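You operate a simulated robot arm through the tools that you are given. There is no shell and no other tool. Be economical: measure what you need, move in short steps, check, and stop when the job is done.

You run a simulated two-armed robot. Do the job below in one go: nothing can be reset, and whatever is moved stays where it is left.

JOB
Put the grey box marked "sensors" from the steel table top on the small pallet and the grey box labelled "fuses" on the top of the work table. Push the right work table drawer shut. Put the gear marked "27" from the top of the short carton stack on the black seal and the gear that says "72" in the silver steel bowl. Fetch the filter labelled "Size 26" from the top of the short carton stack and set it on the bay two shelf. Take the green pad from the top of the short carton stack and leave it on the top of the low carton stack. The order is free. Set down upright: grey box, filter.
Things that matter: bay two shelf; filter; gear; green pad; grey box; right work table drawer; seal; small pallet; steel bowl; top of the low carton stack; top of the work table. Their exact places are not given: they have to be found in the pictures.

It is judged by the outcome, as a careful person would: the job done as asked, and still so three seconds after it is handed in. It fails if anything else is knocked over, pushed out of place, dropped, spilled or broken. A push-on lid holds only when it is set on centred and level and pressed home; a screw cap is set on level and turned clockwise until tight.

ROBOT AND FRAMES
Two 7-joint arms with fingered hands on one trunk, on a base that drives. Base frame: it is fixed to the floor where the robot stands at the start and does not move with it; the origin is under the middle of the robot, x ahead of it, y to its left, z up; the surface under the hand at the start is at about z = 740. Lengths are in mm, angles in rad, forces in N, time in s.
The left shoulder is at the start at [60, 166, 926], the right one opposite. With the tool pointing down near the work surface each hand reaches from about 360 to 860 mm from the robot's upright axis, wherever it stands, measured 20 degrees to its own side. Places, roughly: bay two shelf (24x34 cm) [-1540, -2420, 500]; filter [2500, -3250, 1000]; gear [2250, -2750, 1000]; green pad (5x9x5 cm) [2300, -3200, 900]; grey box [750, 250, 750]; right work table drawer [3400, 600, 600]; seal (6x6x2 cm) [2600, -2700, 900]; small pallet [-2900, 200, 600]; steel bowl (15x16x6 cm) [2200, -2800, 900]; top of the low carton stack [600, -3900, 700]; top of the work table [3800, 300, 800]. Payload 5 kg a hand.
Tool frame (each hand has its own): the origin (TCP) lies between the finger pads and is the grasp point; the fingertips stand 32 mm ahead of it; z points along the fingers, y is the line along which they close. The gripper opens to 160 mm. The gripper's body begins 89 mm behind the TCP. The gripper is a hand of 3 fingers: y runs from the thumb to the fingers, the wrist lies at [0, 0, -267] in the tool frame.
Orientation is that of the tool frame in the base frame, as [roll, pitch, yaw] about the fixed x, y, z axes, in that order (R = Rz(yaw) Ry(pitch) Rx(roll)). With the fingers straight down and closing along the base's y, the tool's x points along the base's -x, its y along +y and its z along -z.

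CONTROLS
- The arms move only by the tool drive_tool. It takes "left_series", "right_series" or both (then of equal length, played together; a hand with none holds still); each is a list of rows, each a list of 6 numbers: the turn, a rotation vector about the tool's x, y, z in rad, then the shift along the tool's x, y, z in mm. In form: [[wx, wy, wz, tx, ty, tz], ...]. A call has 1 to 12 rows; each row shifts and turns the commanded pose from where the row before left it, along the tool's axes as they then stand. Each row takes 0.2 s and may step no farther than 50 mm and 0.15 rad from the row before; otherwise, the whole call is refused. Where a pose cannot be reached the arm comes as near as it can. A force on the tool above 40 N (or 10 N above the force at the start of the call, whichever is more), or a blocked arm, ends the call early, and 0.2 s more pass. In this call time passes only in rows, and 0.2 s behind the last. It gives the time, the measured TCP pose, the force on the tool (base axes), the opening and the grip force at its end, in the units of the frame above (readings bear some noise), with the torque about the TCP (base axes, N m) and any sound that the robot's microphone picked up, and new pictures: "pictures" is both (left out), scene, wrist or none (wrist: the cameras of the hands that moved).
- Cameras (640 x 400 px; columns grow to the right, rows downward): "scene" is now at [46.4, 20.8, 1566.1]; the picture's right is [0.24, -0.97, 0.00], its down [-0.71, -0.18, -0.68] and it looks along [0.66, 0.17, -0.73] (base axes); focal length 293 px, centre (320, 200). "left" rides on the left gripper at [-65, -4, -116] in its tool frame; the picture's right is [0.06, -1.00, 0.00], its down [0.87, 0.05, -0.49] and it looks along [0.49, 0.03, 0.87] (tool axes); focal length 261 px, centre (320, 200). "right" rides on the right gripper at [65, -4, -116] in its tool frame; the picture's right is [0.06, 1.00, 0.00], its down [-0.87, 0.05, -0.49] and it looks along [-0.49, 0.03, 0.87] (tool axes); focal length 261 px, centre (320, 200).
- lift_body(by): slides the trunk up (or, below 0, down) by that many mm; the arms and the scene camera ride with it, the base frame stays. It gives what a move gives, with no picture.
- roll_base(legs): drives the robot by 1 to 6 legs, each [ahead, turn to the left] in mm and rad, along the robot's own axes; the way and the turn of a leg run together, so that a leg with both is an arc; at most 1500 mm and 3.142 rad a leg. The arms and the cameras ride along, it lands a little off, and it stops where it bumps. It gives what a move gives, and a new picture of the scene camera.
- move_fingers(finger1, finger2, thumb_bend, hand): sets how far each is bent, from 0 (flat) to 100 (curled in); at 30 the hand is open as for a grip, at 70 the pads meet at the TCP. One left out holds its place. A second passes; each finger stops where it meets its share of the squeeze, and holds until it gets a number again. It is the only way to open and close the hand. It gives what a move gives, with no picture; readings hold the bend of each and the force on the fingers (four entries, about 0 where the hand has none), thumb and palm.
- aim_head(pan, tilt): turns the head with the scene camera to pan (to the left, within 1.501 rad either way) and tilt (down, from -0.506 to 1.204), counted from straight ahead of the robot. It gives what a move gives, and a new picture of the scene camera.
- pixel_to_xyz(camera, pixels): for up to 12 pixels [column, row] of the newest picture of that camera ("zoom" is the newest enlarged one), the place [x, y, z] in the base frame of the surface seen there, good to about 3 mm. It takes no simulated time.
- enlarge(camera, box): a new picture of the part [left, top, right, bottom] of that camera's present view, enlarged. It takes no simulated time.
- job_done(): hands the job in; it is judged then, once.

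Work in short steps. Measure before you move; look again where a grasp or a placing could have gone wrong, and mend it. You have 131 turns and 260 pictures in all, those below and enlarged ones among them. Open the grippers and draw the arms clear of the work before you hand the job in, unless the task says otherwise.

The tools are called as a command line: name --argument value ..., lists and objects as JSON in quotes. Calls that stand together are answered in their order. drive_tool: Moves the arms, as the interface text tells. Its arguments: {"type":"object","properties":{"left_series":{"type":"array"},"right_series":{"type":"array"},"pictures":{"type":"string","enum":["both","scene","wrist","none"]}},"required":[]} The other tools are called the same way: lift_body (by) slides the trunk up or down; move_fingers (finger1, finger2, thumb_bend, hand) moves the fingers one by one; roll_base (legs) drives the base; aim_head (pan, tilt) turns the head that bears the scene camera; pixel_to_xyz (camera, pixels) gives the place of the surface under pixels of a picture; enlarge (camera, box) takes an enlarged picture of a part of a camera's view; job_done () hands the job in.

At the start:

```text
time_s: 0.0
left_eef_pos: [599.5, 421.6, 954.2]
left_tcp_rot: [-3.141, -0.001, 3.142]
left_force: [0.0, -0.3, -0.2]
left_wrist_torque: [-0.01, 0.01, 0.01]
left_grip_width: 159.9
left_grasp_force: 0.1
left_shape: jaw
left_bend: [30.0, 30.0, 30.0]
left_finger forces: [0.1, 0.0, 0.0, 0.1, 0.0, 0.0]
right_eef_pos: [590.5, -167.5, 1024.6]
right_tcp_rot: [-3.141, 0.001, 3.14]
right_force: [0.1, 0.1, -0.5]
right_wrist_torque: [-0.04, 0.03, -0.02]
right_grip_width: 160.1
right_grasp_force: 0.1
right_shape: jaw
right_bend: [30.0, 30.0, 30.0]
right_finger forces: [0.0, 0.1, 0.0, 0.1, 0.0, 0.1]
trunk travel left (down, up): [-475.0, 115.0]
robot x, y, heading: [-0.9, 2.1, -0.001]
head pan, tilt: [0.248, 0.822]
```

scene: 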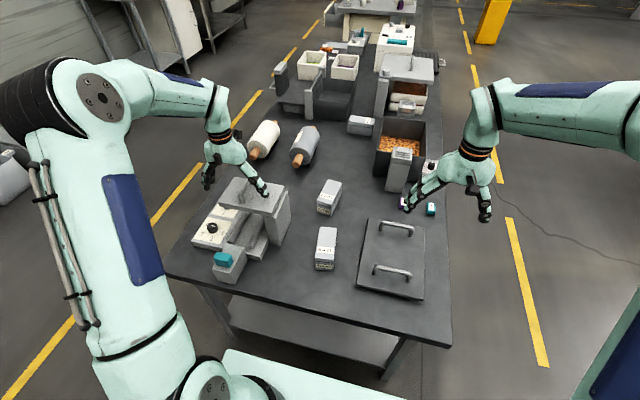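
right: 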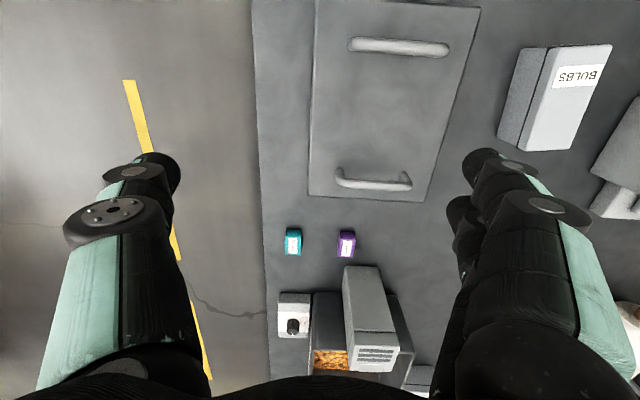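
left: 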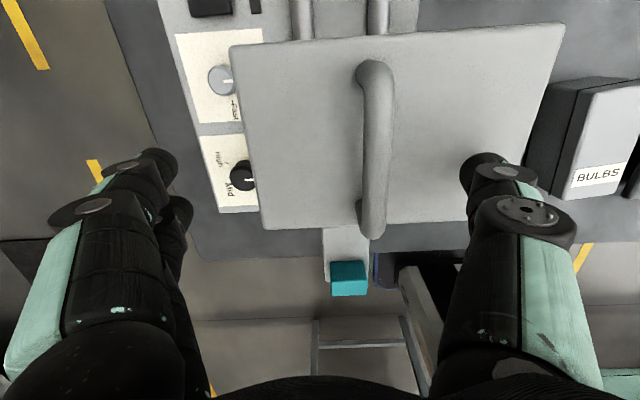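

The scene shows several grey boxes at (329,197), (325,248), (361,125), (402,165). I enlarge to read the labels.

enlarge --camera "scene" --box '[260, 100, 460, 290]'

enlarge --camera "scene" --box '[260, 0, 460, 130]'

pixel_to_xyz --camera "scene" --pixels '[[329, 188], [325, 240], [361, 122], [402, 153], [330, 300], [180, 260], [440, 330], [415, 20]]'

```text
2.11 times, centred on (360, 195) of scene
```

zoom: 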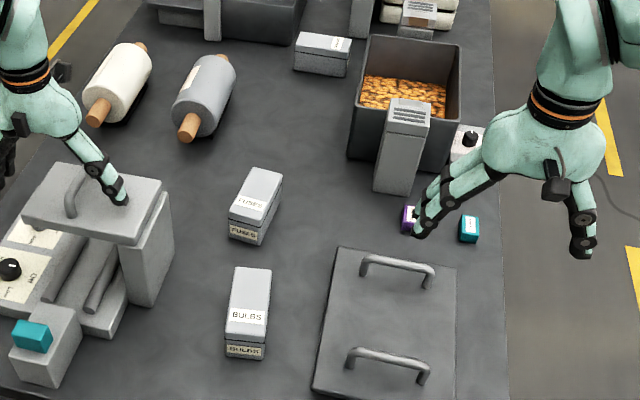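

```text
3.08 times, centred on (360, 65) of scene
```

zoom: 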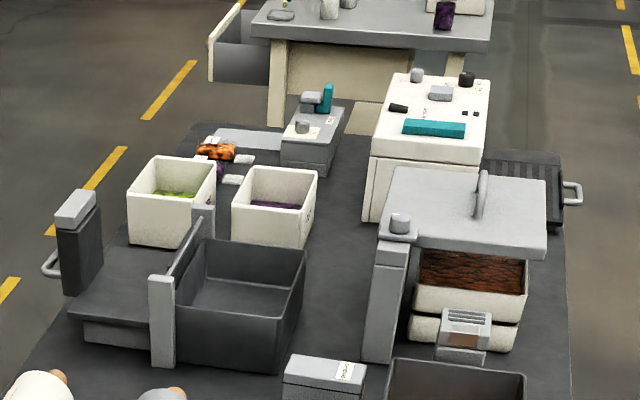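

```text
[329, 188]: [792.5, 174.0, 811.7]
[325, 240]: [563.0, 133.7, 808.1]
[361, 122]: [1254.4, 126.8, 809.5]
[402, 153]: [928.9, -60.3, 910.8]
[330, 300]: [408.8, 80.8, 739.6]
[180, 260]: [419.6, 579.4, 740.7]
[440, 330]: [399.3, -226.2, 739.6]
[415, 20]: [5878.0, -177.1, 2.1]
```

FUSES is the box at (329,197) and BULBS the one at (325,248). I zoom in on the third box at (361,125) and anything else that could be "sensors".

enlarge --camera "scene" --box '[340, 105, 390, 140]'

enlarge --camera "scene" --box '[305, 170, 355, 225]'

pixel_to_xyz --camera "scene" --pixels '[[348, 119], [352, 115], [372, 120], [374, 124], [325, 180], [342, 183], [319, 199], [334, 203]]'

```text
11.43 times, centred on (365, 122) of scene
```

zoom: 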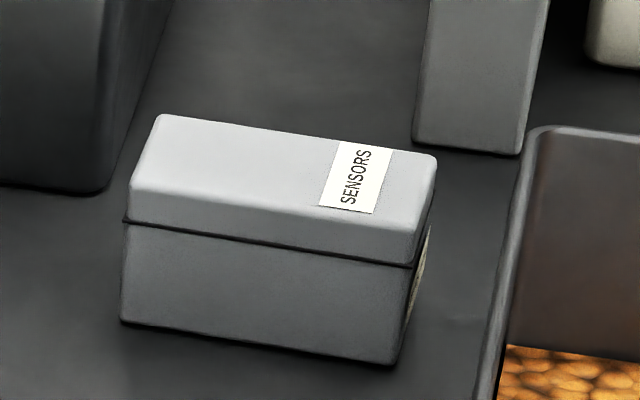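

```text
7.27 times, centred on (330, 198) of scene
```

zoom: 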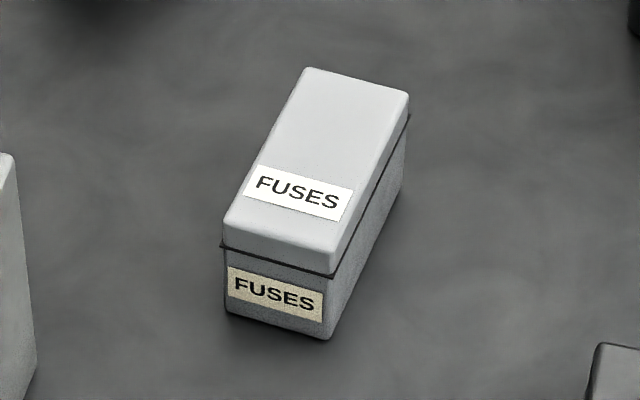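

```text
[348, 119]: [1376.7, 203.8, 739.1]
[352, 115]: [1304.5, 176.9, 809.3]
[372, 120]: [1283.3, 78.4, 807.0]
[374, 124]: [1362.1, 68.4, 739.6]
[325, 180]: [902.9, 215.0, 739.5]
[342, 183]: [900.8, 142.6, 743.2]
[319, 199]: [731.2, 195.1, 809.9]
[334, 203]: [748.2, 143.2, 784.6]
```

SENSORS confirmed at about [1270,127], FUSES at [792,174]. Now I look around to map the surroundings.

aim_head --pan 0.0 --tilt 0.35

aim_head --pan -0.9 --tilt 0.35

aim_head --pan 1.0 --tilt 0.4

```text
time_s: 0.9
left_eef_pos: [598.8, 423.2, 954.2]
left_tcp_rot: [-3.142, 0.0, 3.141]
left_force: [-0.2, 0.1, -0.3]
left_wrist_torque: [-0.01, -0.01, 0.02]
left_grip_width: 159.9
left_grasp_force: 0.0
left_shape: jaw
left_bend: [30.0, 30.0, 30.0]
left_finger forces: [0.0, 0.0, 0.0, 0.0, 0.1, 0.0]
right_eef_pos: [590.3, -168.0, 1025.5]
right_tcp_rot: [3.141, 0.001, -3.141]
right_force: [0.3, -0.5, 0.0]
right_wrist_torque: [0.02, -0.02, 0.0]
right_grip_width: 159.9
right_grasp_force: 0.1
right_shape: jaw
right_bend: [30.0, 30.0, 30.0]
right_finger forces: [0.1, 0.0, 0.0, 0.0, 0.0, 0.0]
trunk travel left (down, up): [-475.0, 115.0]
robot x, y, heading: [1.8, 2.8, 0.001]
head pan, tilt: [0.0, 0.351]
```

scene: 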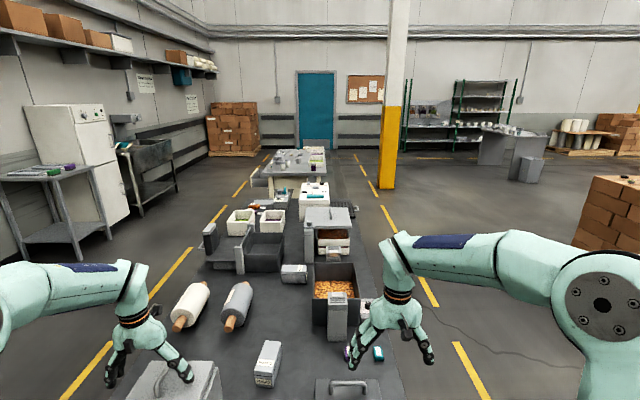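

```text
time_s: 2.1
left_eef_pos: [598.7, 422.9, 953.6]
left_tcp_rot: [3.14, 0.0, 3.14]
left_force: [-0.5, -0.1, -0.3]
left_wrist_torque: [-0.05, 0.0, -0.01]
left_grip_width: 160.1
left_grasp_force: 0.1
left_shape: jaw
left_bend: [30.0, 30.0, 30.0]
left_finger forces: [0.0, 0.0, 0.0, 0.0, 0.1, 0.0]
right_eef_pos: [590.6, -168.1, 1025.8]
right_tcp_rot: [3.14, 0.001, -3.141]
right_force: [0.0, -0.6, -1.1]
right_wrist_torque: [0.0, 0.01, -0.01]
right_grip_width: 159.9
right_grasp_force: 0.0
right_shape: jaw
right_bend: [30.0, 30.0, 30.0]
right_finger forces: [0.1, 0.1, 0.1, 0.1, 0.1, 0.0]
trunk travel left (down, up): [-475.0, 115.0]
robot x, y, heading: [-0.9, -0.6, 0.004]
head pan, tilt: [-0.901, 0.351]
```

scene: 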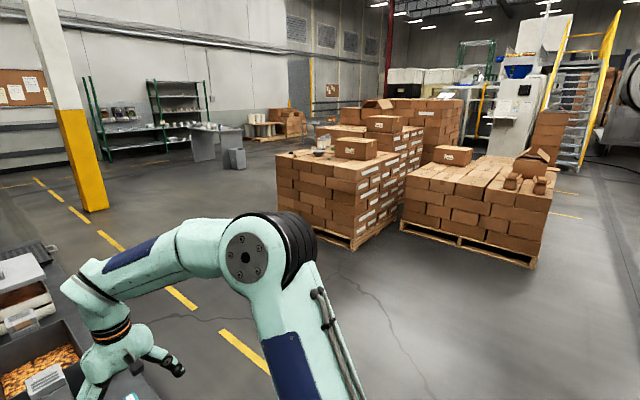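

```text
time_s: 4.0
left_eef_pos: [597.5, 422.4, 954.4]
left_tcp_rot: [-3.142, -0.001, -3.141]
left_force: [-0.5, 0.6, -0.3]
left_wrist_torque: [-0.03, 0.02, -0.01]
left_grip_width: 160.0
left_grasp_force: 0.0
left_shape: jaw
left_bend: [30.0, 30.0, 30.0]
left_finger forces: [0.1, 0.1, 0.0, 0.1, 0.0, 0.0]
right_eef_pos: [590.2, -167.6, 1025.0]
right_tcp_rot: [3.141, -0.001, 3.141]
right_force: [0.6, 0.1, 0.2]
right_wrist_torque: [0.02, 0.0, 0.03]
right_grip_width: 160.1
right_grasp_force: 0.1
right_shape: jaw
right_bend: [30.0, 30.0, 30.0]
right_finger forces: [0.1, 0.0, 0.0, 0.0, 0.1, 0.0]
trunk travel left (down, up): [-475.0, 115.0]
robot x, y, heading: [-2.1, 1.6, 0.002]
head pan, tilt: [1.0, 0.4]
```

scene: 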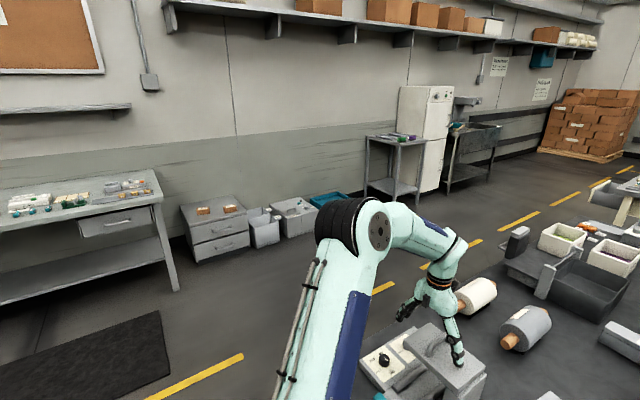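

The surroundings are clear. Now I aim the head back at the FUSES box to measure its corners.

aim_head --pan 0.1 --tilt 0.75

enlarge --camera "scene" --box '[260, 100, 400, 240]'

```text
time_s: 5.2
left_eef_pos: [599.2, 422.9, 954.6]
left_tcp_rot: [-3.141, -0.002, 3.142]
left_force: [0.9, 0.5, 0.1]
left_wrist_torque: [-0.03, 0.0, 0.02]
left_grip_width: 159.8
left_grasp_force: 0.1
left_shape: jaw
left_bend: [30.0, 30.0, 30.0]
left_finger forces: [0.0, 0.0, 0.1, 0.0, 0.0, 0.0]
right_eef_pos: [588.9, -168.6, 1025.0]
right_tcp_rot: [-3.141, -0.001, 3.141]
right_force: [0.2, 0.2, -1.2]
right_wrist_torque: [0.01, -0.02, 0.0]
right_grip_width: 159.8
right_grasp_force: 0.2
right_shape: jaw
right_bend: [30.0, 30.0, 30.0]
right_finger forces: [0.0, 0.0, 0.1, 0.0, 0.0, 0.0]
trunk travel left (down, up): [-475.0, 115.0]
robot x, y, heading: [3.3, 0.0, -0.002]
head pan, tilt: [0.099, 0.75]
```

scene: 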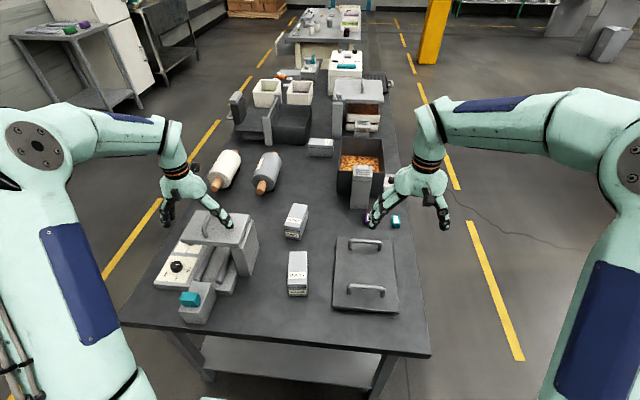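

```text
2.86 times, centred on (330, 170) of scene
```

zoom: 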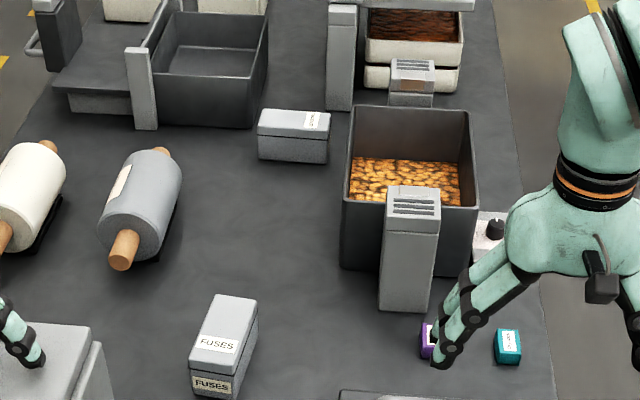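

pixel_to_xyz --camera "zoom" --pixels '[[194, 348], [233, 354], [216, 300], [252, 303], [213, 345], [234, 300], [265, 114], [328, 118], [325, 135], [261, 130], [410, 200], [500, 330]]'

```text
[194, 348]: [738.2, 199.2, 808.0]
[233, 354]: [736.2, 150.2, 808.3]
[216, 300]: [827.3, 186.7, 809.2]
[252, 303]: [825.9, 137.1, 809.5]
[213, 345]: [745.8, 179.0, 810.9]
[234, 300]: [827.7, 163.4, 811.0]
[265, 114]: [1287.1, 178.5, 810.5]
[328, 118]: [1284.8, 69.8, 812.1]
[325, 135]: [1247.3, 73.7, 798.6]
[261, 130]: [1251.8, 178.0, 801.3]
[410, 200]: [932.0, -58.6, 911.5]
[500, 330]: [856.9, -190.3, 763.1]
```

FUSES: centre about (783,168), long axis yaw −0.14, top z 811. I move the left hand above it.

drive_tool --left_series '[[0, 0, 0, -26.3, -36.4, 0], [0, 0, 0, -26.3, -36.4, 0], [0, 0, 0, -26.3, -36.4, 0], [0, 0, 0, -26.3, -36.4, 0], [0, 0, 0, -26.3, -36.4, 0], [0, 0, 0, -26.3, -36.4, 0], [0, 0, 0, -26.3, -36.4, 0], [0, 0, 0.14, 0, 0, 0], [0, 0, 0, 0, 0, 45]]' --pictures "both"

```text
time_s: 7.2
left_eef_pos: [783.6, 167.8, 909.1]
left_tcp_rot: [-3.14, 0.001, 3.0]
left_force: [0.0, 0.8, -0.6]
left_wrist_torque: [0.03, -0.01, 0.0]
left_grip_width: 159.8
left_grasp_force: 0.1
left_shape: jaw
left_bend: [30.0, 30.0, 30.0]
left_finger forces: [0.1, 0.1, 0.0, 0.1, 0.1, 0.0]
right_eef_pos: [591.7, -167.9, 1025.6]
right_tcp_rot: [3.141, -0.003, -3.142]
right_force: [0.3, -0.3, 0.0]
right_wrist_torque: [0.02, 0.02, 0.01]
right_grip_width: 159.8
right_grasp_force: 0.1
right_shape: jaw
right_bend: [30.0, 30.0, 30.0]
right_finger forces: [0.0, 0.1, 0.0, 0.0, 0.0, 0.0]
trunk travel left (down, up): [-475.0, 115.0]
robot x, y, heading: [-3.1, 0.4, -0.006]
head pan, tilt: [0.099, 0.75]
```

scene: 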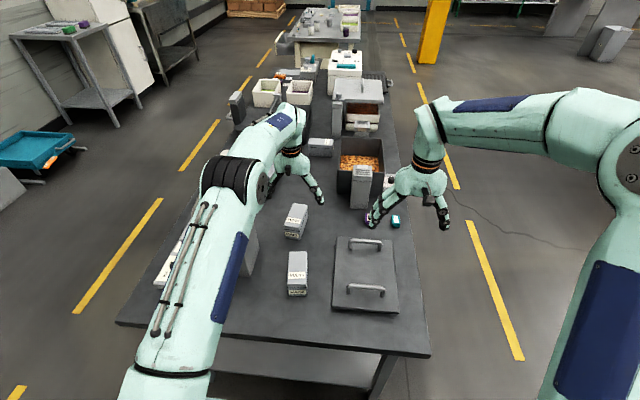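
left: 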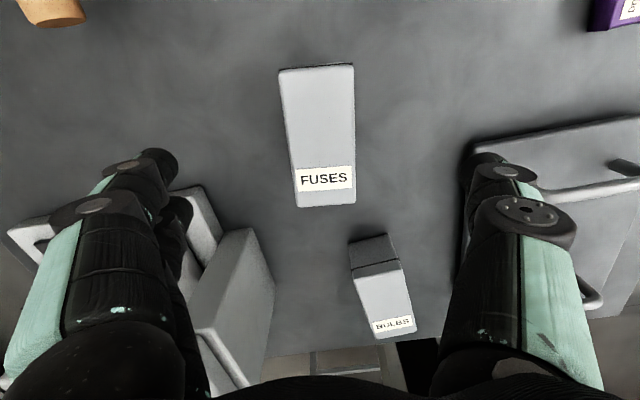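

The box shows at (320,135) in the wrist view; I check its corners with the wrist camera.

pixel_to_xyz --camera "left" --pixels '[[283, 74], [350, 71], [299, 203], [353, 200], [320, 130]]'

```text
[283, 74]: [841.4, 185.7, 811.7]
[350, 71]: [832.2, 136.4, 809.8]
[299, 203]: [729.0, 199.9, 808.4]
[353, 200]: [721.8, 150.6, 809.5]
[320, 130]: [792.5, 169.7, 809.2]
```

Well centred at (781,168). I descend to z 780 and grip.

drive_tool --left_series '[[0, 0, 0, 2, 0, 45], [0, 0, 0, 0, 0, 45], [0, 0, 0, 0, 0, 39]]' --pictures "wrist"

move_fingers --hand "left" --finger1 70 --finger2 70 --thumb_bend 70

drive_tool --left_series '[[0, 0, 0, 0, 0, -30], [0, 0, 0, 0, 0, -40], [0, 0, 0, 0, 0, -45], [0, 0, 0, 0, 0, -45]]' --pictures "both"

```text
time_s: 8.0
left_eef_pos: [783.1, 169.5, 781.5]
left_tcp_rot: [3.141, 0.0, 3.003]
left_force: [0.2, -0.1, -0.5]
left_wrist_torque: [-0.03, -0.01, 0.03]
left_grip_width: 160.0
left_grasp_force: 0.1
left_shape: jaw
left_bend: [30.0, 30.0, 30.0]
left_finger forces: [0.0, 0.0, 0.0, 0.0, 0.0, 0.0]
right_eef_pos: [591.0, -168.3, 1024.7]
right_tcp_rot: [3.141, 0.001, 3.141]
right_force: [-0.1, -0.3, -0.5]
right_wrist_torque: [0.02, 0.02, -0.04]
right_grip_width: 159.8
right_grasp_force: 0.1
right_shape: jaw
right_bend: [30.0, 30.0, 30.0]
right_finger forces: [0.1, 0.0, 0.0, 0.1, 0.0, 0.0]
trunk travel left (down, up): [-475.0, 115.0]
robot x, y, heading: [1.7, 0.7, 0.001]
head pan, tilt: [0.099, 0.75]
```

left: 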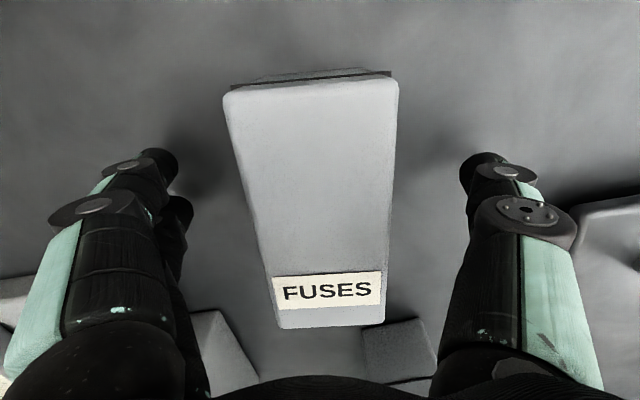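

```text
time_s: 9.0
left_eef_pos: [781.9, 168.7, 781.5]
left_tcp_rot: [3.141, 0.0, 3.001]
left_force: [-0.8, -0.3, -0.2]
left_wrist_torque: [-0.02, 0.0, 0.03]
left_grip_width: 61.0
left_grasp_force: 23.9
left_shape: fingers
left_bend: [57.0, 57.0, 62.0]
left_finger forces: [11.9, 11.8, 0.1, 0.0, 23.7, 0.0]
right_eef_pos: [589.1, -168.0, 1025.3]
right_tcp_rot: [3.141, 0.001, 3.142]
right_force: [0.9, 0.8, 0.5]
right_wrist_torque: [-0.01, 0.01, 0.02]
right_grip_width: 159.8
right_grasp_force: 0.0
right_shape: jaw
right_bend: [30.0, 30.0, 30.0]
right_finger forces: [0.1, 0.1, 0.0, 0.1, 0.0, 0.0]
trunk travel left (down, up): [-475.0, 115.0]
robot x, y, heading: [-0.8, -2.3, -0.001]
head pan, tilt: [0.099, 0.75]
```

```text
time_s: 10.0
left_eef_pos: [781.6, 167.5, 941.0]
left_tcp_rot: [3.141, -0.003, 3.003]
left_force: [0.0, 0.4, -2.1]
left_wrist_torque: [-0.01, 0.02, -0.01]
left_grip_width: 61.0
left_grasp_force: 23.6
left_shape: fingers
left_bend: [57.0, 57.0, 62.0]
left_finger forces: [11.9, 11.9, 0.0, 0.1, 23.7, 0.0]
right_eef_pos: [590.2, -167.0, 1025.5]
right_tcp_rot: [-3.14, 0.001, 3.141]
right_force: [0.1, -0.3, 0.2]
right_wrist_torque: [0.0, -0.01, 0.01]
right_grip_width: 159.9
right_grasp_force: 0.0
right_shape: jaw
right_bend: [30.0, 30.0, 30.0]
right_finger forces: [0.1, 0.2, 0.0, 0.0, 0.1, 0.1]
trunk travel left (down, up): [-475.0, 115.0]
robot x, y, heading: [1.5, 3.6, 0.001]
head pan, tilt: [0.099, 0.75]
```

scene: 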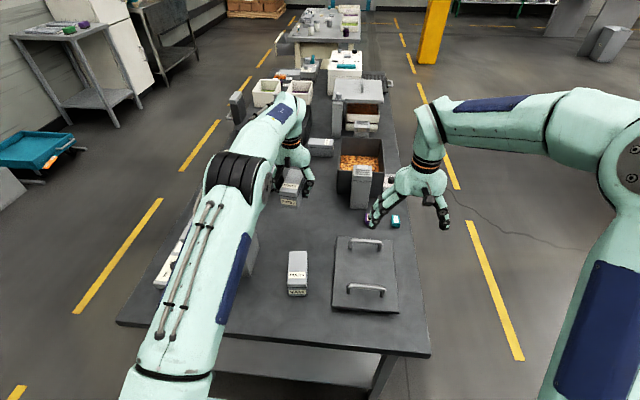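
left: 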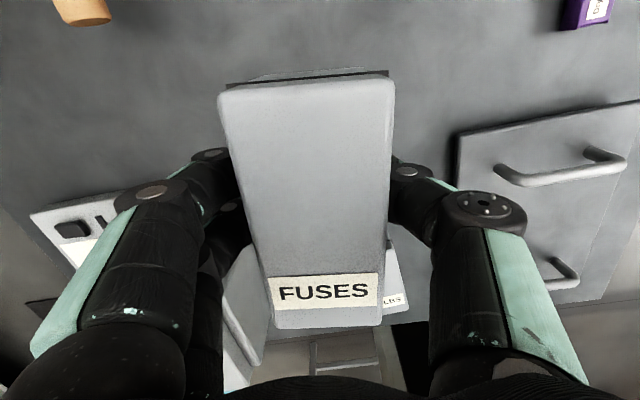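

FUSES is held with 24 N. I draw both arms in and up before driving.

drive_tool --left_series '[[0, 0, 0, 0, 0, -45], [0, 0, 0, 0, 0, -45], [0, 0, 0, 40, 17, -15], [0, 0, 0, 40, 17, -15], [0, 0, 0, 40, 17, 0], [0, 0, 0, 40, 17, 0], [0, 0, 0, 40, 17, 0], [0, 0, 0, 40, 17, 0], [0, 0, 0, 40, 17, 0], [0, 0, 0, 40, 17, 0]]' --right_series '[[0, 0, 0, 0, 0, -20], [0, 0, 0, 0, 0, -20], [0, 0, 0, 15, -10, 0], [0, 0, 0, 15, -10, 0], [0, 0, 0, 15, -10, 0], [0, 0, 0, 15, -10, 0], [0, 0, 0, 15, -10, 0], [0, 0, 0, 15, -10, 0], [0, 0, 0, 15, -10, 0], [0, 0, 0, 15, -10, 0]]' --pictures "none"

roll_base --legs '[[-350, 0], [0, -1.571], [720, 0], [0, 1.571], [1500, 0]]'

```text
time_s: 12.2
left_eef_pos: [480.4, 349.0, 1060.8]
left_tcp_rot: [3.141, 0.002, 3.002]
left_force: [0.5, 0.2, -2.6]
left_wrist_torque: [-0.02, -0.04, 0.0]
left_grip_width: 61.3
left_grasp_force: 22.9
left_shape: fingers
left_bend: [57.0, 57.0, 62.0]
left_finger forces: [11.7, 11.5, 0.1, 0.0, 23.2, 0.0]
right_eef_pos: [469.5, -248.6, 1065.7]
right_tcp_rot: [-3.141, 0.0, -3.142]
right_force: [-0.4, 0.7, -0.4]
right_wrist_torque: [0.01, -0.05, 0.01]
right_grip_width: 159.9
right_grasp_force: 0.1
right_shape: jaw
right_bend: [30.0, 30.0, 30.0]
right_finger forces: [0.1, 0.1, 0.0, 0.0, 0.1, 0.0]
trunk travel left (down, up): [-475.0, 115.0]
robot x, y, heading: [2.4, -0.4, 0.001]
head pan, tilt: [0.099, 0.75]
```

```text
time_s: 32.9
left_eef_pos: [1636.9, -348.8, 1060.7]
left_tcp_rot: [3.141, -0.001, 3.014]
left_force: [0.4, 0.1, -2.0]
left_wrist_torque: [0.04, 0.02, 0.01]
left_grip_width: 60.3
left_grasp_force: 21.9
left_shape: fingers
left_bend: [57.0, 57.0, 63.0]
left_finger forces: [11.0, 11.0, 0.0, 0.0, 22.0, 0.1]
right_eef_pos: [1632.2, -945.9, 1064.5]
right_tcp_rot: [-3.14, 0.0, -3.129]
right_force: [-0.1, 0.5, 0.0]
right_wrist_torque: [0.01, -0.04, -0.01]
right_grip_width: 159.8
right_grasp_force: 0.0
right_shape: jaw
right_bend: [30.0, 30.0, 30.0]
right_finger forces: [0.0, 0.0, 0.1, 0.1, 0.0, 0.1]
trunk travel left (down, up): [-475.0, 115.0]
robot x, y, heading: [1156.6, -702.0, 0.017]
head pan, tilt: [0.099, 0.75]
```

scene: 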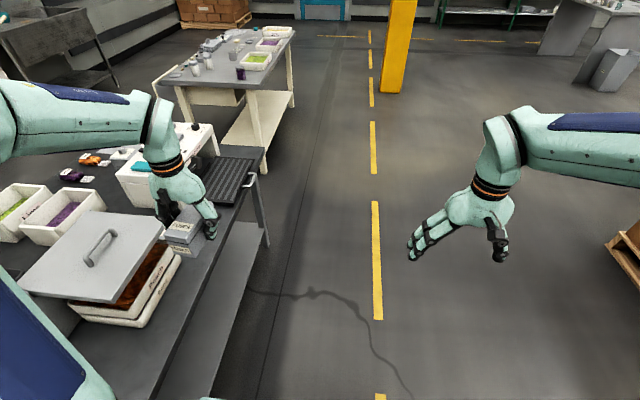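

The work table is ahead at the upper left. I will deliver FUSES and shut the drawer first; I zoom in and measure.

aim_head --pan 0.35 --tilt 0.4

enlarge --camera "scene" --box '[200, 110, 420, 250]'

```text
time_s: 33.8
left_eef_pos: [1636.6, -350.0, 1060.1]
left_tcp_rot: [-3.141, 0.0, 3.014]
left_force: [0.0, -0.6, -3.1]
left_wrist_torque: [0.0, 0.01, 0.01]
left_grip_width: 60.1
left_grasp_force: 21.7
left_shape: fingers
left_bend: [57.0, 57.0, 63.0]
left_finger forces: [11.0, 10.9, 0.0, 0.0, 21.9, 0.0]
right_eef_pos: [1633.6, -944.8, 1065.3]
right_tcp_rot: [3.141, 0.001, -3.129]
right_force: [-0.1, -1.4, 0.6]
right_wrist_torque: [0.0, -0.01, 0.02]
right_grip_width: 159.9
right_grasp_force: 0.2
right_shape: jaw
right_bend: [30.0, 30.0, 30.0]
right_finger forces: [0.0, 0.0, 0.0, 0.0, 0.1, 0.0]
trunk travel left (down, up): [-475.0, 115.0]
robot x, y, heading: [1161.0, -702.0, 0.012]
head pan, tilt: [0.351, 0.4]
```

scene: 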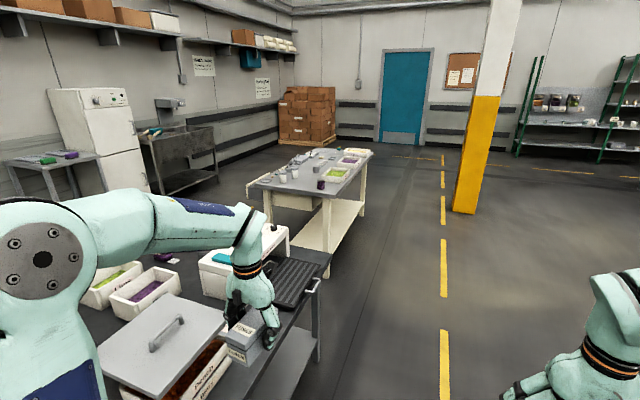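

```text
2.86 times, centred on (310, 180) of scene
```

zoom: 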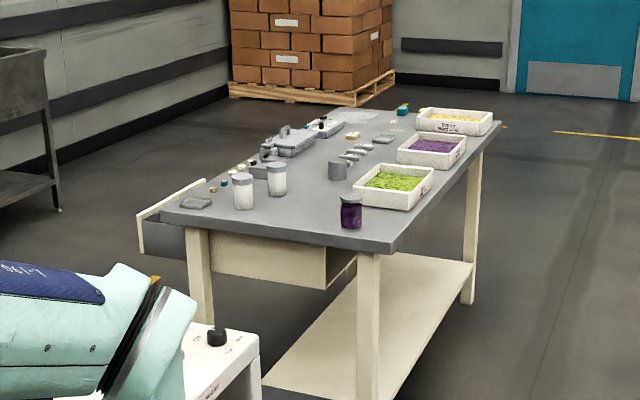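

pixel_to_xyz --camera "zoom" --pixels '[[390, 245], [165, 218], [492, 130], [350, 112], [290, 222], [142, 220], [195, 188], [325, 265], [320, 200], [245, 340], [352, 205], [430, 190]]'

pixel_to_xyz --camera "scene" --pixels '[[325, 258], [312, 292], [440, 390]]'

```text
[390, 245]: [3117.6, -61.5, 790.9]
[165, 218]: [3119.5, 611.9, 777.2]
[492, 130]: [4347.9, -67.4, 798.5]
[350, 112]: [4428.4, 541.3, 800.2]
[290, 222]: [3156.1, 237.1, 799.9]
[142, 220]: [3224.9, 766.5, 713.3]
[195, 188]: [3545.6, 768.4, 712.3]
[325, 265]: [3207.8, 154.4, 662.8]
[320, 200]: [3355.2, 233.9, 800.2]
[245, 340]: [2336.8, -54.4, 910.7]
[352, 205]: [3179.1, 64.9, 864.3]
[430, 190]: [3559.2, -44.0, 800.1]
```

```text
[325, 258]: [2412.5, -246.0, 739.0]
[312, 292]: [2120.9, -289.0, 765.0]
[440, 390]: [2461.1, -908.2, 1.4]
```

The work table spans x 3117–4430, y −65–610, z 800; the open drawer front is on its +y side (y 767, x 3225–3545). I check clearances for driving round its far end.

pixel_to_xyz --camera "scene" --pixels '[[455, 208], [475, 213], [305, 146], [283, 140], [335, 140], [215, 178], [190, 195], [150, 185], [265, 208], [410, 145], [365, 145]]'

```text
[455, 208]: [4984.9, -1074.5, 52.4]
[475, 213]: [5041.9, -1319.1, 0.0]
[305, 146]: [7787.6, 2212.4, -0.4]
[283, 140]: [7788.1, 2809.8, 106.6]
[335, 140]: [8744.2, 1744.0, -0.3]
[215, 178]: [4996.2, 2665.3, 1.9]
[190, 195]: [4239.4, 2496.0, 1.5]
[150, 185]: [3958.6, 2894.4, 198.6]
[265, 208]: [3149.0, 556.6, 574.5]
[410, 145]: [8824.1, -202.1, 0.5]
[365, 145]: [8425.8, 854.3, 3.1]
```

The pillar stands at about (5000,−1100…−1300); I pass between it and the table at y≈−480.

roll_base --legs '[[1400, 0], [0, 0.08], [1500, 0], [900, 0]]'

```text
time_s: 52.4
left_eef_pos: [5364.3, -76.4, 1060.1]
left_tcp_rot: [-3.141, 0.0, 3.09]
left_force: [0.1, 0.4, -2.7]
left_wrist_torque: [-0.03, 0.02, -0.01]
left_grip_width: 60.2
left_grasp_force: 21.7
left_shape: fingers
left_bend: [57.0, 57.0, 63.0]
left_finger forces: [11.2, 11.1, 0.1, 0.0, 22.2, 0.0]
right_eef_pos: [5404.5, -672.1, 1065.3]
right_tcp_rot: [-3.14, -0.001, -3.054]
right_force: [0.3, 0.8, -0.7]
right_wrist_torque: [0.0, 0.01, -0.01]
right_grip_width: 160.1
right_grasp_force: 0.1
right_shape: jaw
right_bend: [30.0, 30.0, 30.0]
right_finger forces: [0.1, 0.0, 0.1, 0.1, 0.1, 0.0]
trunk travel left (down, up): [-475.0, 115.0]
robot x, y, heading: [4917.1, -466.4, 0.087]
head pan, tilt: [0.351, 0.4]
```

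scene: 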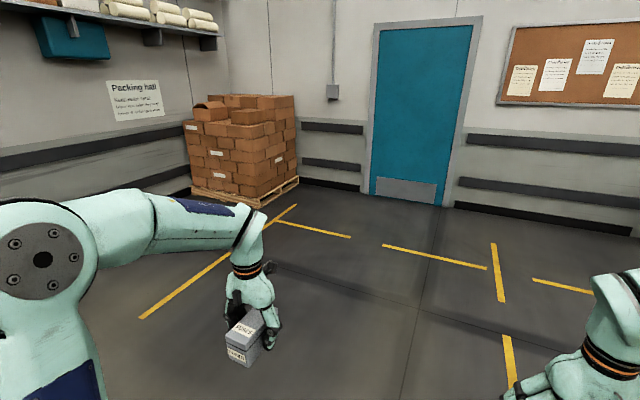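

Clear ahead. I drive round the end to the +y side, facing the drawer.

roll_base --legs '[[0, 1.484], [1500, 0], [390, 0], [0, 1.571], [1500, 0], [0, 1.571]]'

aim_head --pan 0.0 --tilt 0.75

```text
time_s: 80.6
left_eef_pos: [3763.3, 923.5, 1059.9]
left_tcp_rot: [3.141, 0.0, 1.445]
left_force: [-0.1, 0.6, -2.4]
left_wrist_torque: [-0.01, 0.0, -0.02]
left_grip_width: 59.7
left_grasp_force: 20.5
left_shape: fingers
left_bend: [57.0, 57.0, 63.0]
left_finger forces: [10.4, 10.4, 0.0, 0.0, 20.5, 0.0]
right_eef_pos: [3166.9, 926.8, 1065.3]
right_tcp_rot: [-3.141, 0.001, 1.585]
right_force: [0.3, -0.3, 0.4]
right_wrist_torque: [0.0, -0.01, 0.0]
right_grip_width: 160.0
right_grasp_force: 0.0
right_shape: jaw
right_bend: [30.0, 30.0, 30.0]
right_finger forces: [0.0, 0.0, 0.1, 0.0, 0.0, 0.0]
trunk travel left (down, up): [-475.0, 115.0]
robot x, y, heading: [3410.0, 1401.3, -1.559]
head pan, tilt: [0.351, 0.4]
```

scene: 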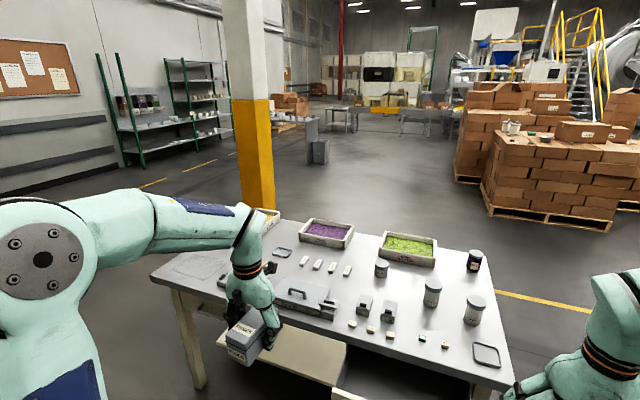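

```text
time_s: 81.4
left_eef_pos: [3763.2, 924.6, 1060.2]
left_tcp_rot: [-3.141, 0.0, 1.445]
left_force: [0.5, 0.0, -2.4]
left_wrist_torque: [0.02, 0.01, -0.03]
left_grip_width: 59.6
left_grasp_force: 20.6
left_shape: fingers
left_bend: [57.0, 57.0, 63.0]
left_finger forces: [10.4, 10.3, 0.0, 0.1, 20.4, 0.0]
right_eef_pos: [3166.5, 927.3, 1065.6]
right_tcp_rot: [3.141, 0.002, 1.586]
right_force: [0.4, -0.5, -0.7]
right_wrist_torque: [0.05, 0.0, 0.04]
right_grip_width: 160.0
right_grasp_force: 0.2
right_shape: jaw
right_bend: [30.0, 30.0, 30.0]
right_finger forces: [0.0, 0.0, 0.0, 0.1, 0.0, 0.1]
trunk travel left (down, up): [-475.0, 115.0]
robot x, y, heading: [3406.6, 1401.4, -1.559]
head pan, tilt: [0.0, 0.75]
```

scene: 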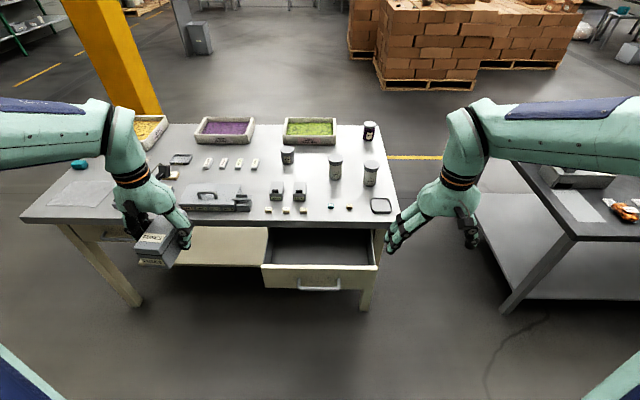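

The open drawer front with its handle is at (320,280). I zoom for its geometry.

enlarge --camera "scene" --box '[230, 130, 410, 310]'

pixel_to_xyz --camera "scene" --pixels '[[264, 270], [375, 269], [264, 287], [375, 288], [320, 289], [320, 277], [302, 282], [120, 235], [320, 235]]'

```text
2.22 times, centred on (320, 220) of scene
```

zoom: 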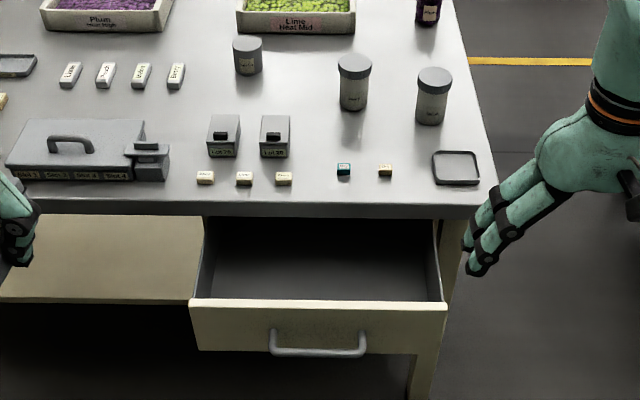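

```text
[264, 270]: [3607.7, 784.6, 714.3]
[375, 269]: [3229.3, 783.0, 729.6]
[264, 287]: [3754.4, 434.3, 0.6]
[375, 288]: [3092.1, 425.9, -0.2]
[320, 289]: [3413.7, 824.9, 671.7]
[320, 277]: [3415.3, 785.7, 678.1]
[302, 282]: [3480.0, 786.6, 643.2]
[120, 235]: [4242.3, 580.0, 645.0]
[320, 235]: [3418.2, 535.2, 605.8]
```

Drawer front: x 3225–3608, y≈785, z≈600–720; handle x 3350–3480. I'll push beside the handle at x≈3316, z≈670 with the closed right hand, tilted forward, after lowering the trunk.

lift_body --by -150

move_fingers --hand "right" --finger1 70 --finger2 70 --thumb_bend 70

drive_tool --right_series '[[0, 0, 0, -8, 48, 0], [0, 0, 0, -8, 48, 0], [0, 0, 0, -8, 48, 0], [0, -0.15, 0, 0, 0, 0], [0, -0.15, 0, 0, 0, 0], [0, -0.15, 0, 0, 0, 0], [0, -0.15, 0, 0, 0, 0], [0, -0.15, 0, 0, 0, 0], [0, -0.15, 0, 0, 0, 0], [0, -0.15, 0, 0, 0, 0]]' --pictures "none"

drive_tool --right_series '[[0, 0, 0, 37, 0, 27], [0, 0, 0, 37, 0, 27], [0, 0, 0, 37, 0, 27], [0, 0, 0, 37, 0, 27], [0, 0, 0, 37, 0, 27]]' --pictures "both"

```text
time_s: 83.2
left_eef_pos: [3763.2, 924.2, 911.3]
left_tcp_rot: [3.14, 0.0, 1.445]
left_force: [0.3, 0.7, -2.2]
left_wrist_torque: [0.02, 0.05, -0.04]
left_grip_width: 59.6
left_grasp_force: 20.2
left_shape: fingers
left_bend: [57.0, 57.0, 63.0]
left_finger forces: [10.3, 10.3, 0.0, 0.0, 20.4, 0.0]
right_eef_pos: [3166.1, 927.8, 915.8]
right_tcp_rot: [3.141, 0.001, 1.586]
right_force: [0.5, -0.7, 0.1]
right_wrist_torque: [0.0, -0.03, -0.01]
right_grip_width: 160.1
right_grasp_force: 0.0
right_shape: jaw
right_bend: [30.0, 30.0, 30.0]
right_finger forces: [0.0, 0.0, 0.0, 0.0, 0.0, 0.0]
trunk travel left (down, up): [-325.0, 265.0]
robot x, y, heading: [3409.6, 1401.9, -1.556]
head pan, tilt: [0.0, 0.75]
```

```text
time_s: 84.2
left_eef_pos: [3763.7, 923.7, 910.9]
left_tcp_rot: [3.14, -0.001, 1.446]
left_force: [0.2, 0.3, -1.5]
left_wrist_torque: [0.01, -0.01, -0.02]
left_grip_width: 59.4
left_grasp_force: 20.6
left_shape: fingers
left_bend: [57.0, 57.0, 63.0]
left_finger forces: [10.3, 10.3, 0.0, 0.1, 20.5, 0.0]
right_eef_pos: [3166.3, 926.5, 914.9]
right_tcp_rot: [3.141, 0.001, 1.586]
right_force: [0.7, 0.2, 0.0]
right_wrist_torque: [0.02, -0.02, 0.0]
right_grip_width: 12.9
right_grasp_force: 0.0
right_shape: fingers
right_bend: [70.0, 70.0, 70.0]
right_finger forces: [0.0, 0.0, 0.1, 0.0, 0.1, 0.1]
trunk travel left (down, up): [-325.0, 265.0]
robot x, y, heading: [3408.4, 1398.6, -1.552]
head pan, tilt: [0.0, 0.75]
```

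```text
time_s: 86.4
left_eef_pos: [3764.4, 922.7, 909.5]
left_tcp_rot: [-3.14, 0.001, 1.446]
left_force: [0.8, 0.0, -2.4]
left_wrist_torque: [-0.01, 0.03, 0.03]
left_grip_width: 59.4
left_grasp_force: 20.7
left_shape: fingers
left_bend: [57.0, 57.0, 63.0]
left_finger forces: [10.3, 10.3, 0.1, 0.0, 20.5, 0.0]
right_eef_pos: [3326.8, 880.2, 930.5]
right_tcp_rot: [-3.141, 1.047, 1.584]
right_force: [0.4, 0.2, 0.3]
right_wrist_torque: [0.0, 0.03, -0.01]
right_grip_width: 12.4
right_grasp_force: 0.0
right_shape: fingers
right_bend: [70.0, 70.0, 70.0]
right_finger forces: [0.0, 0.1, 0.0, 0.1, 0.1, 0.1]
right hand out of reach, approached as far as the arm can: row 10
trunk travel left (down, up): [-325.0, 265.0]
robot x, y, heading: [3408.8, 1400.8, -1.555]
head pan, tilt: [0.0, 0.75]
```

```text
time_s: 87.6
left_eef_pos: [3764.6, 923.3, 910.1]
left_tcp_rot: [3.141, -0.003, 1.445]
left_force: [-0.1, -0.5, -2.4]
left_wrist_torque: [0.02, -0.02, 0.0]
left_grip_width: 59.7
left_grasp_force: 20.4
left_shape: fingers
left_bend: [57.0, 57.0, 63.0]
left_finger forces: [10.3, 10.4, 0.0, 0.1, 20.5, 0.1]
right_eef_pos: [3346.4, 858.2, 787.8]
right_tcp_rot: [-3.137, 1.048, 1.588]
right_force: [-0.1, 0.2, -0.6]
right_wrist_torque: [0.01, 0.01, -0.04]
right_grip_width: 12.5
right_grasp_force: 0.1
right_shape: fingers
right_bend: [70.0, 70.0, 70.0]
right_finger forces: [0.0, 0.0, 0.0, 0.0, 0.0, 0.0]
right hand out of reach, approached as far as the arm can: row 1, 2, 4, 5
trunk travel left (down, up): [-325.0, 265.0]
robot x, y, heading: [3412.6, 1405.3, -1.558]
head pan, tilt: [0.0, 0.75]
```

scene: 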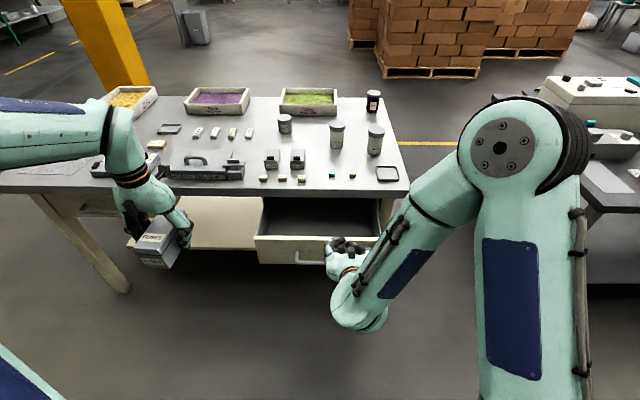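
right: 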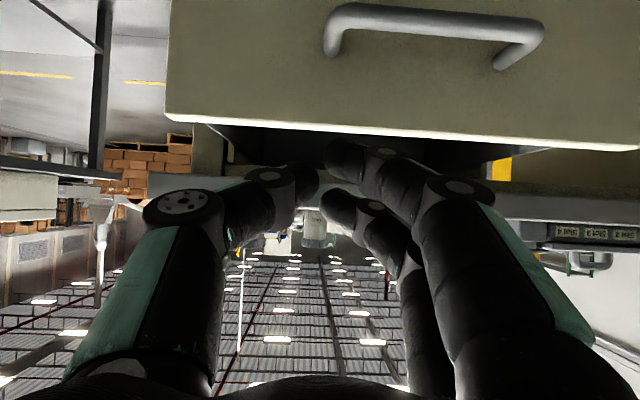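

The arm is cramped so close in. I back the base 150 mm, lower the trunk 100 and shift the fist to x≈3310.

roll_base --legs '[[-150, 0]]'

lift_body --by -105

drive_tool --right_series '[[0, 0, 0, 0, -30, 0], [0, 0, 0, -20, 0, 35], [0, 0, 0, -20, 0, 35], [0, 0, 0, -20, 0, 35]]' --pictures "both"

```text
time_s: 88.9
left_eef_pos: [3761.1, 1074.4, 911.4]
left_tcp_rot: [-3.14, -0.001, 1.445]
left_force: [-0.1, 0.0, -2.2]
left_wrist_torque: [-0.03, 0.02, 0.02]
left_grip_width: 59.6
left_grasp_force: 20.6
left_shape: fingers
left_bend: [57.0, 57.0, 63.0]
left_finger forces: [10.3, 10.2, 0.0, 0.0, 20.5, 0.0]
right_eef_pos: [3343.7, 1008.8, 789.2]
right_tcp_rot: [-3.14, 1.049, 1.587]
right_force: [-0.3, -0.2, 1.1]
right_wrist_torque: [0.0, 0.01, 0.03]
right_grip_width: 12.4
right_grasp_force: 0.2
right_shape: fingers
right_bend: [70.0, 70.0, 70.0]
right_finger forces: [0.0, 0.0, 0.0, 0.1, 0.0, 0.0]
trunk travel left (down, up): [-325.0, 265.0]
robot x, y, heading: [3408.8, 1553.0, -1.557]
head pan, tilt: [0.0, 0.75]
```

scene: 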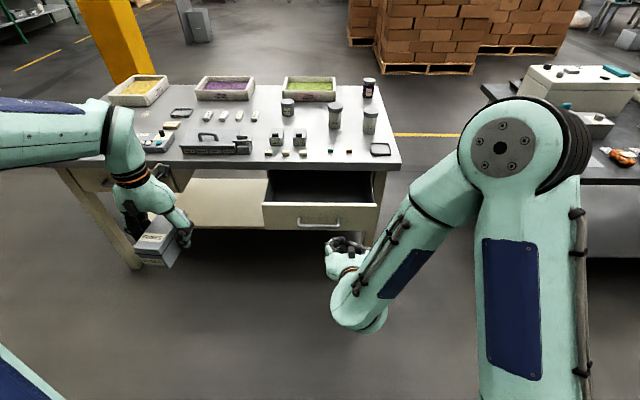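

```text
time_s: 90.3
left_eef_pos: [3762.4, 1074.1, 806.2]
left_tcp_rot: [3.14, 0.0, 1.444]
left_force: [0.4, -0.4, -2.1]
left_wrist_torque: [0.0, -0.03, -0.02]
left_grip_width: 59.4
left_grasp_force: 21.0
left_shape: fingers
left_bend: [57.0, 57.0, 63.0]
left_finger forces: [10.3, 10.3, 0.0, 0.1, 20.4, 0.1]
right_eef_pos: [3343.6, 1007.7, 684.7]
right_tcp_rot: [-3.14, 1.049, 1.586]
right_force: [0.6, -0.6, 0.2]
right_wrist_torque: [0.01, -0.01, -0.02]
right_grip_width: 12.6
right_grasp_force: 0.1
right_shape: fingers
right_bend: [70.0, 70.0, 70.0]
right_finger forces: [0.0, 0.0, 0.0, 0.0, 0.1, 0.1]
trunk travel left (down, up): [-220.0, 370.0]
robot x, y, heading: [3408.5, 1551.4, -1.556]
head pan, tilt: [0.0, 0.75]
```

```text
time_s: 91.3
left_eef_pos: [3761.5, 1073.7, 805.1]
left_tcp_rot: [3.141, -0.002, 1.445]
left_force: [-0.5, -0.7, -1.7]
left_wrist_torque: [0.0, 0.01, -0.01]
left_grip_width: 59.6
left_grasp_force: 20.2
left_shape: fingers
left_bend: [57.0, 57.0, 63.0]
left_finger forces: [10.3, 10.3, 0.0, 0.0, 20.6, 0.0]
right_eef_pos: [3336.5, 880.3, 687.4]
right_tcp_rot: [-3.139, 1.05, 1.584]
right_force: [-0.3, -0.6, -0.2]
right_wrist_torque: [0.0, 0.0, -0.02]
right_grip_width: 12.7
right_grasp_force: 0.0
right_shape: fingers
right_bend: [70.0, 70.0, 70.0]
right_finger forces: [0.0, 0.0, 0.0, 0.1, 0.0, 0.0]
right hand out of reach, approached as far as the arm can: row 1
trunk travel left (down, up): [-220.0, 370.0]
robot x, y, heading: [3402.7, 1549.8, -1.558]
head pan, tilt: [0.0, 0.75]
```

scene: 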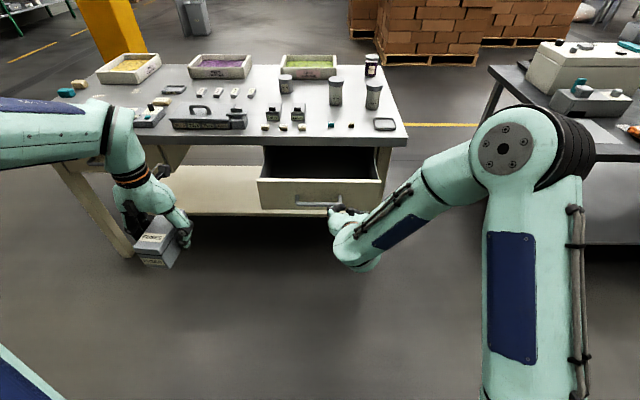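
right: 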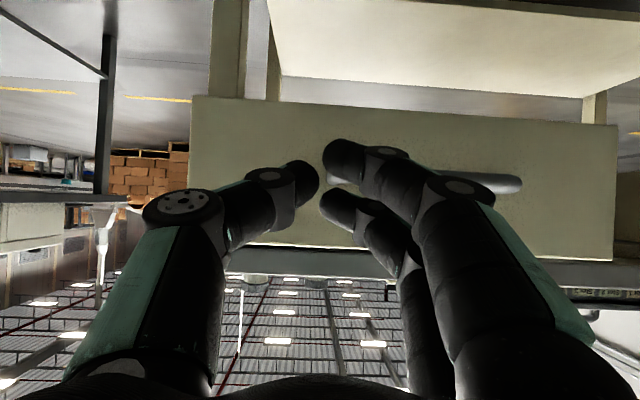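

Tips are ~65 mm from the drawer face and a touch near the handle's end; I shift right 25 mm and push forward.

drive_tool --right_series '[[0, 0, 0, 0, -25, 0], [0, 0, 0, -20, 0, 34.7], [0, 0, 0, -20, 0, 34.7], [0, 0, 0, -20, 0, 34.7], [0, 0, 0, -20, 0, 34.7], [0, 0, 0, -10, 0, 17.3]]' --pictures "both"

```text
time_s: 92.7
left_eef_pos: [3760.3, 1073.7, 805.4]
left_tcp_rot: [3.142, 0.0, 1.446]
left_force: [0.3, 0.3, -2.4]
left_wrist_torque: [0.0, 0.02, 0.03]
left_grip_width: 59.3
left_grasp_force: 20.5
left_shape: fingers
left_bend: [57.0, 57.0, 63.0]
left_finger forces: [10.3, 10.3, 0.0, 0.0, 20.6, 0.0]
right_eef_pos: [3311.1, 700.0, 695.2]
right_tcp_rot: [-3.141, 1.048, 1.588]
right_force: [-0.3, -0.4, 0.4]
right_wrist_torque: [0.0, -0.01, -0.02]
right_grip_width: 12.4
right_grasp_force: 0.1
right_shape: fingers
right_bend: [70.0, 70.0, 70.0]
right_finger forces: [0.0, 0.0, 0.0, 0.1, 0.1, 0.1]
right hand out of reach, approached as far as the arm can: row 1
trunk travel left (down, up): [-220.0, 370.0]
robot x, y, heading: [3404.2, 1551.9, -1.561]
head pan, tilt: [0.0, 0.75]
```

scene: 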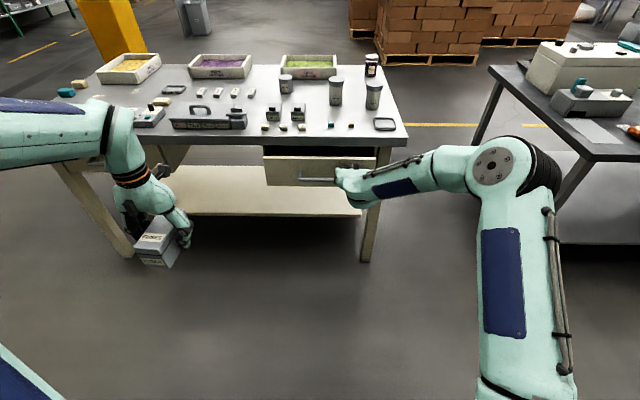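
right: 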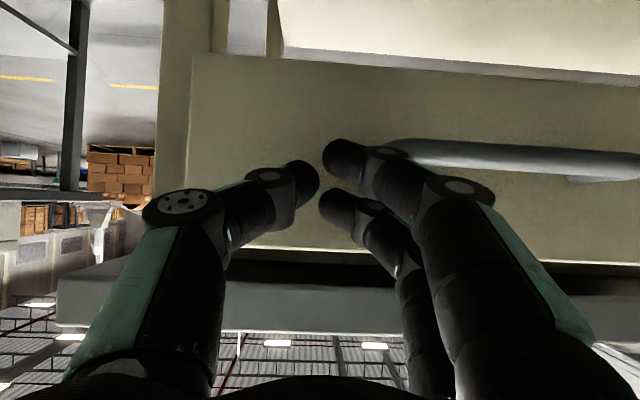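

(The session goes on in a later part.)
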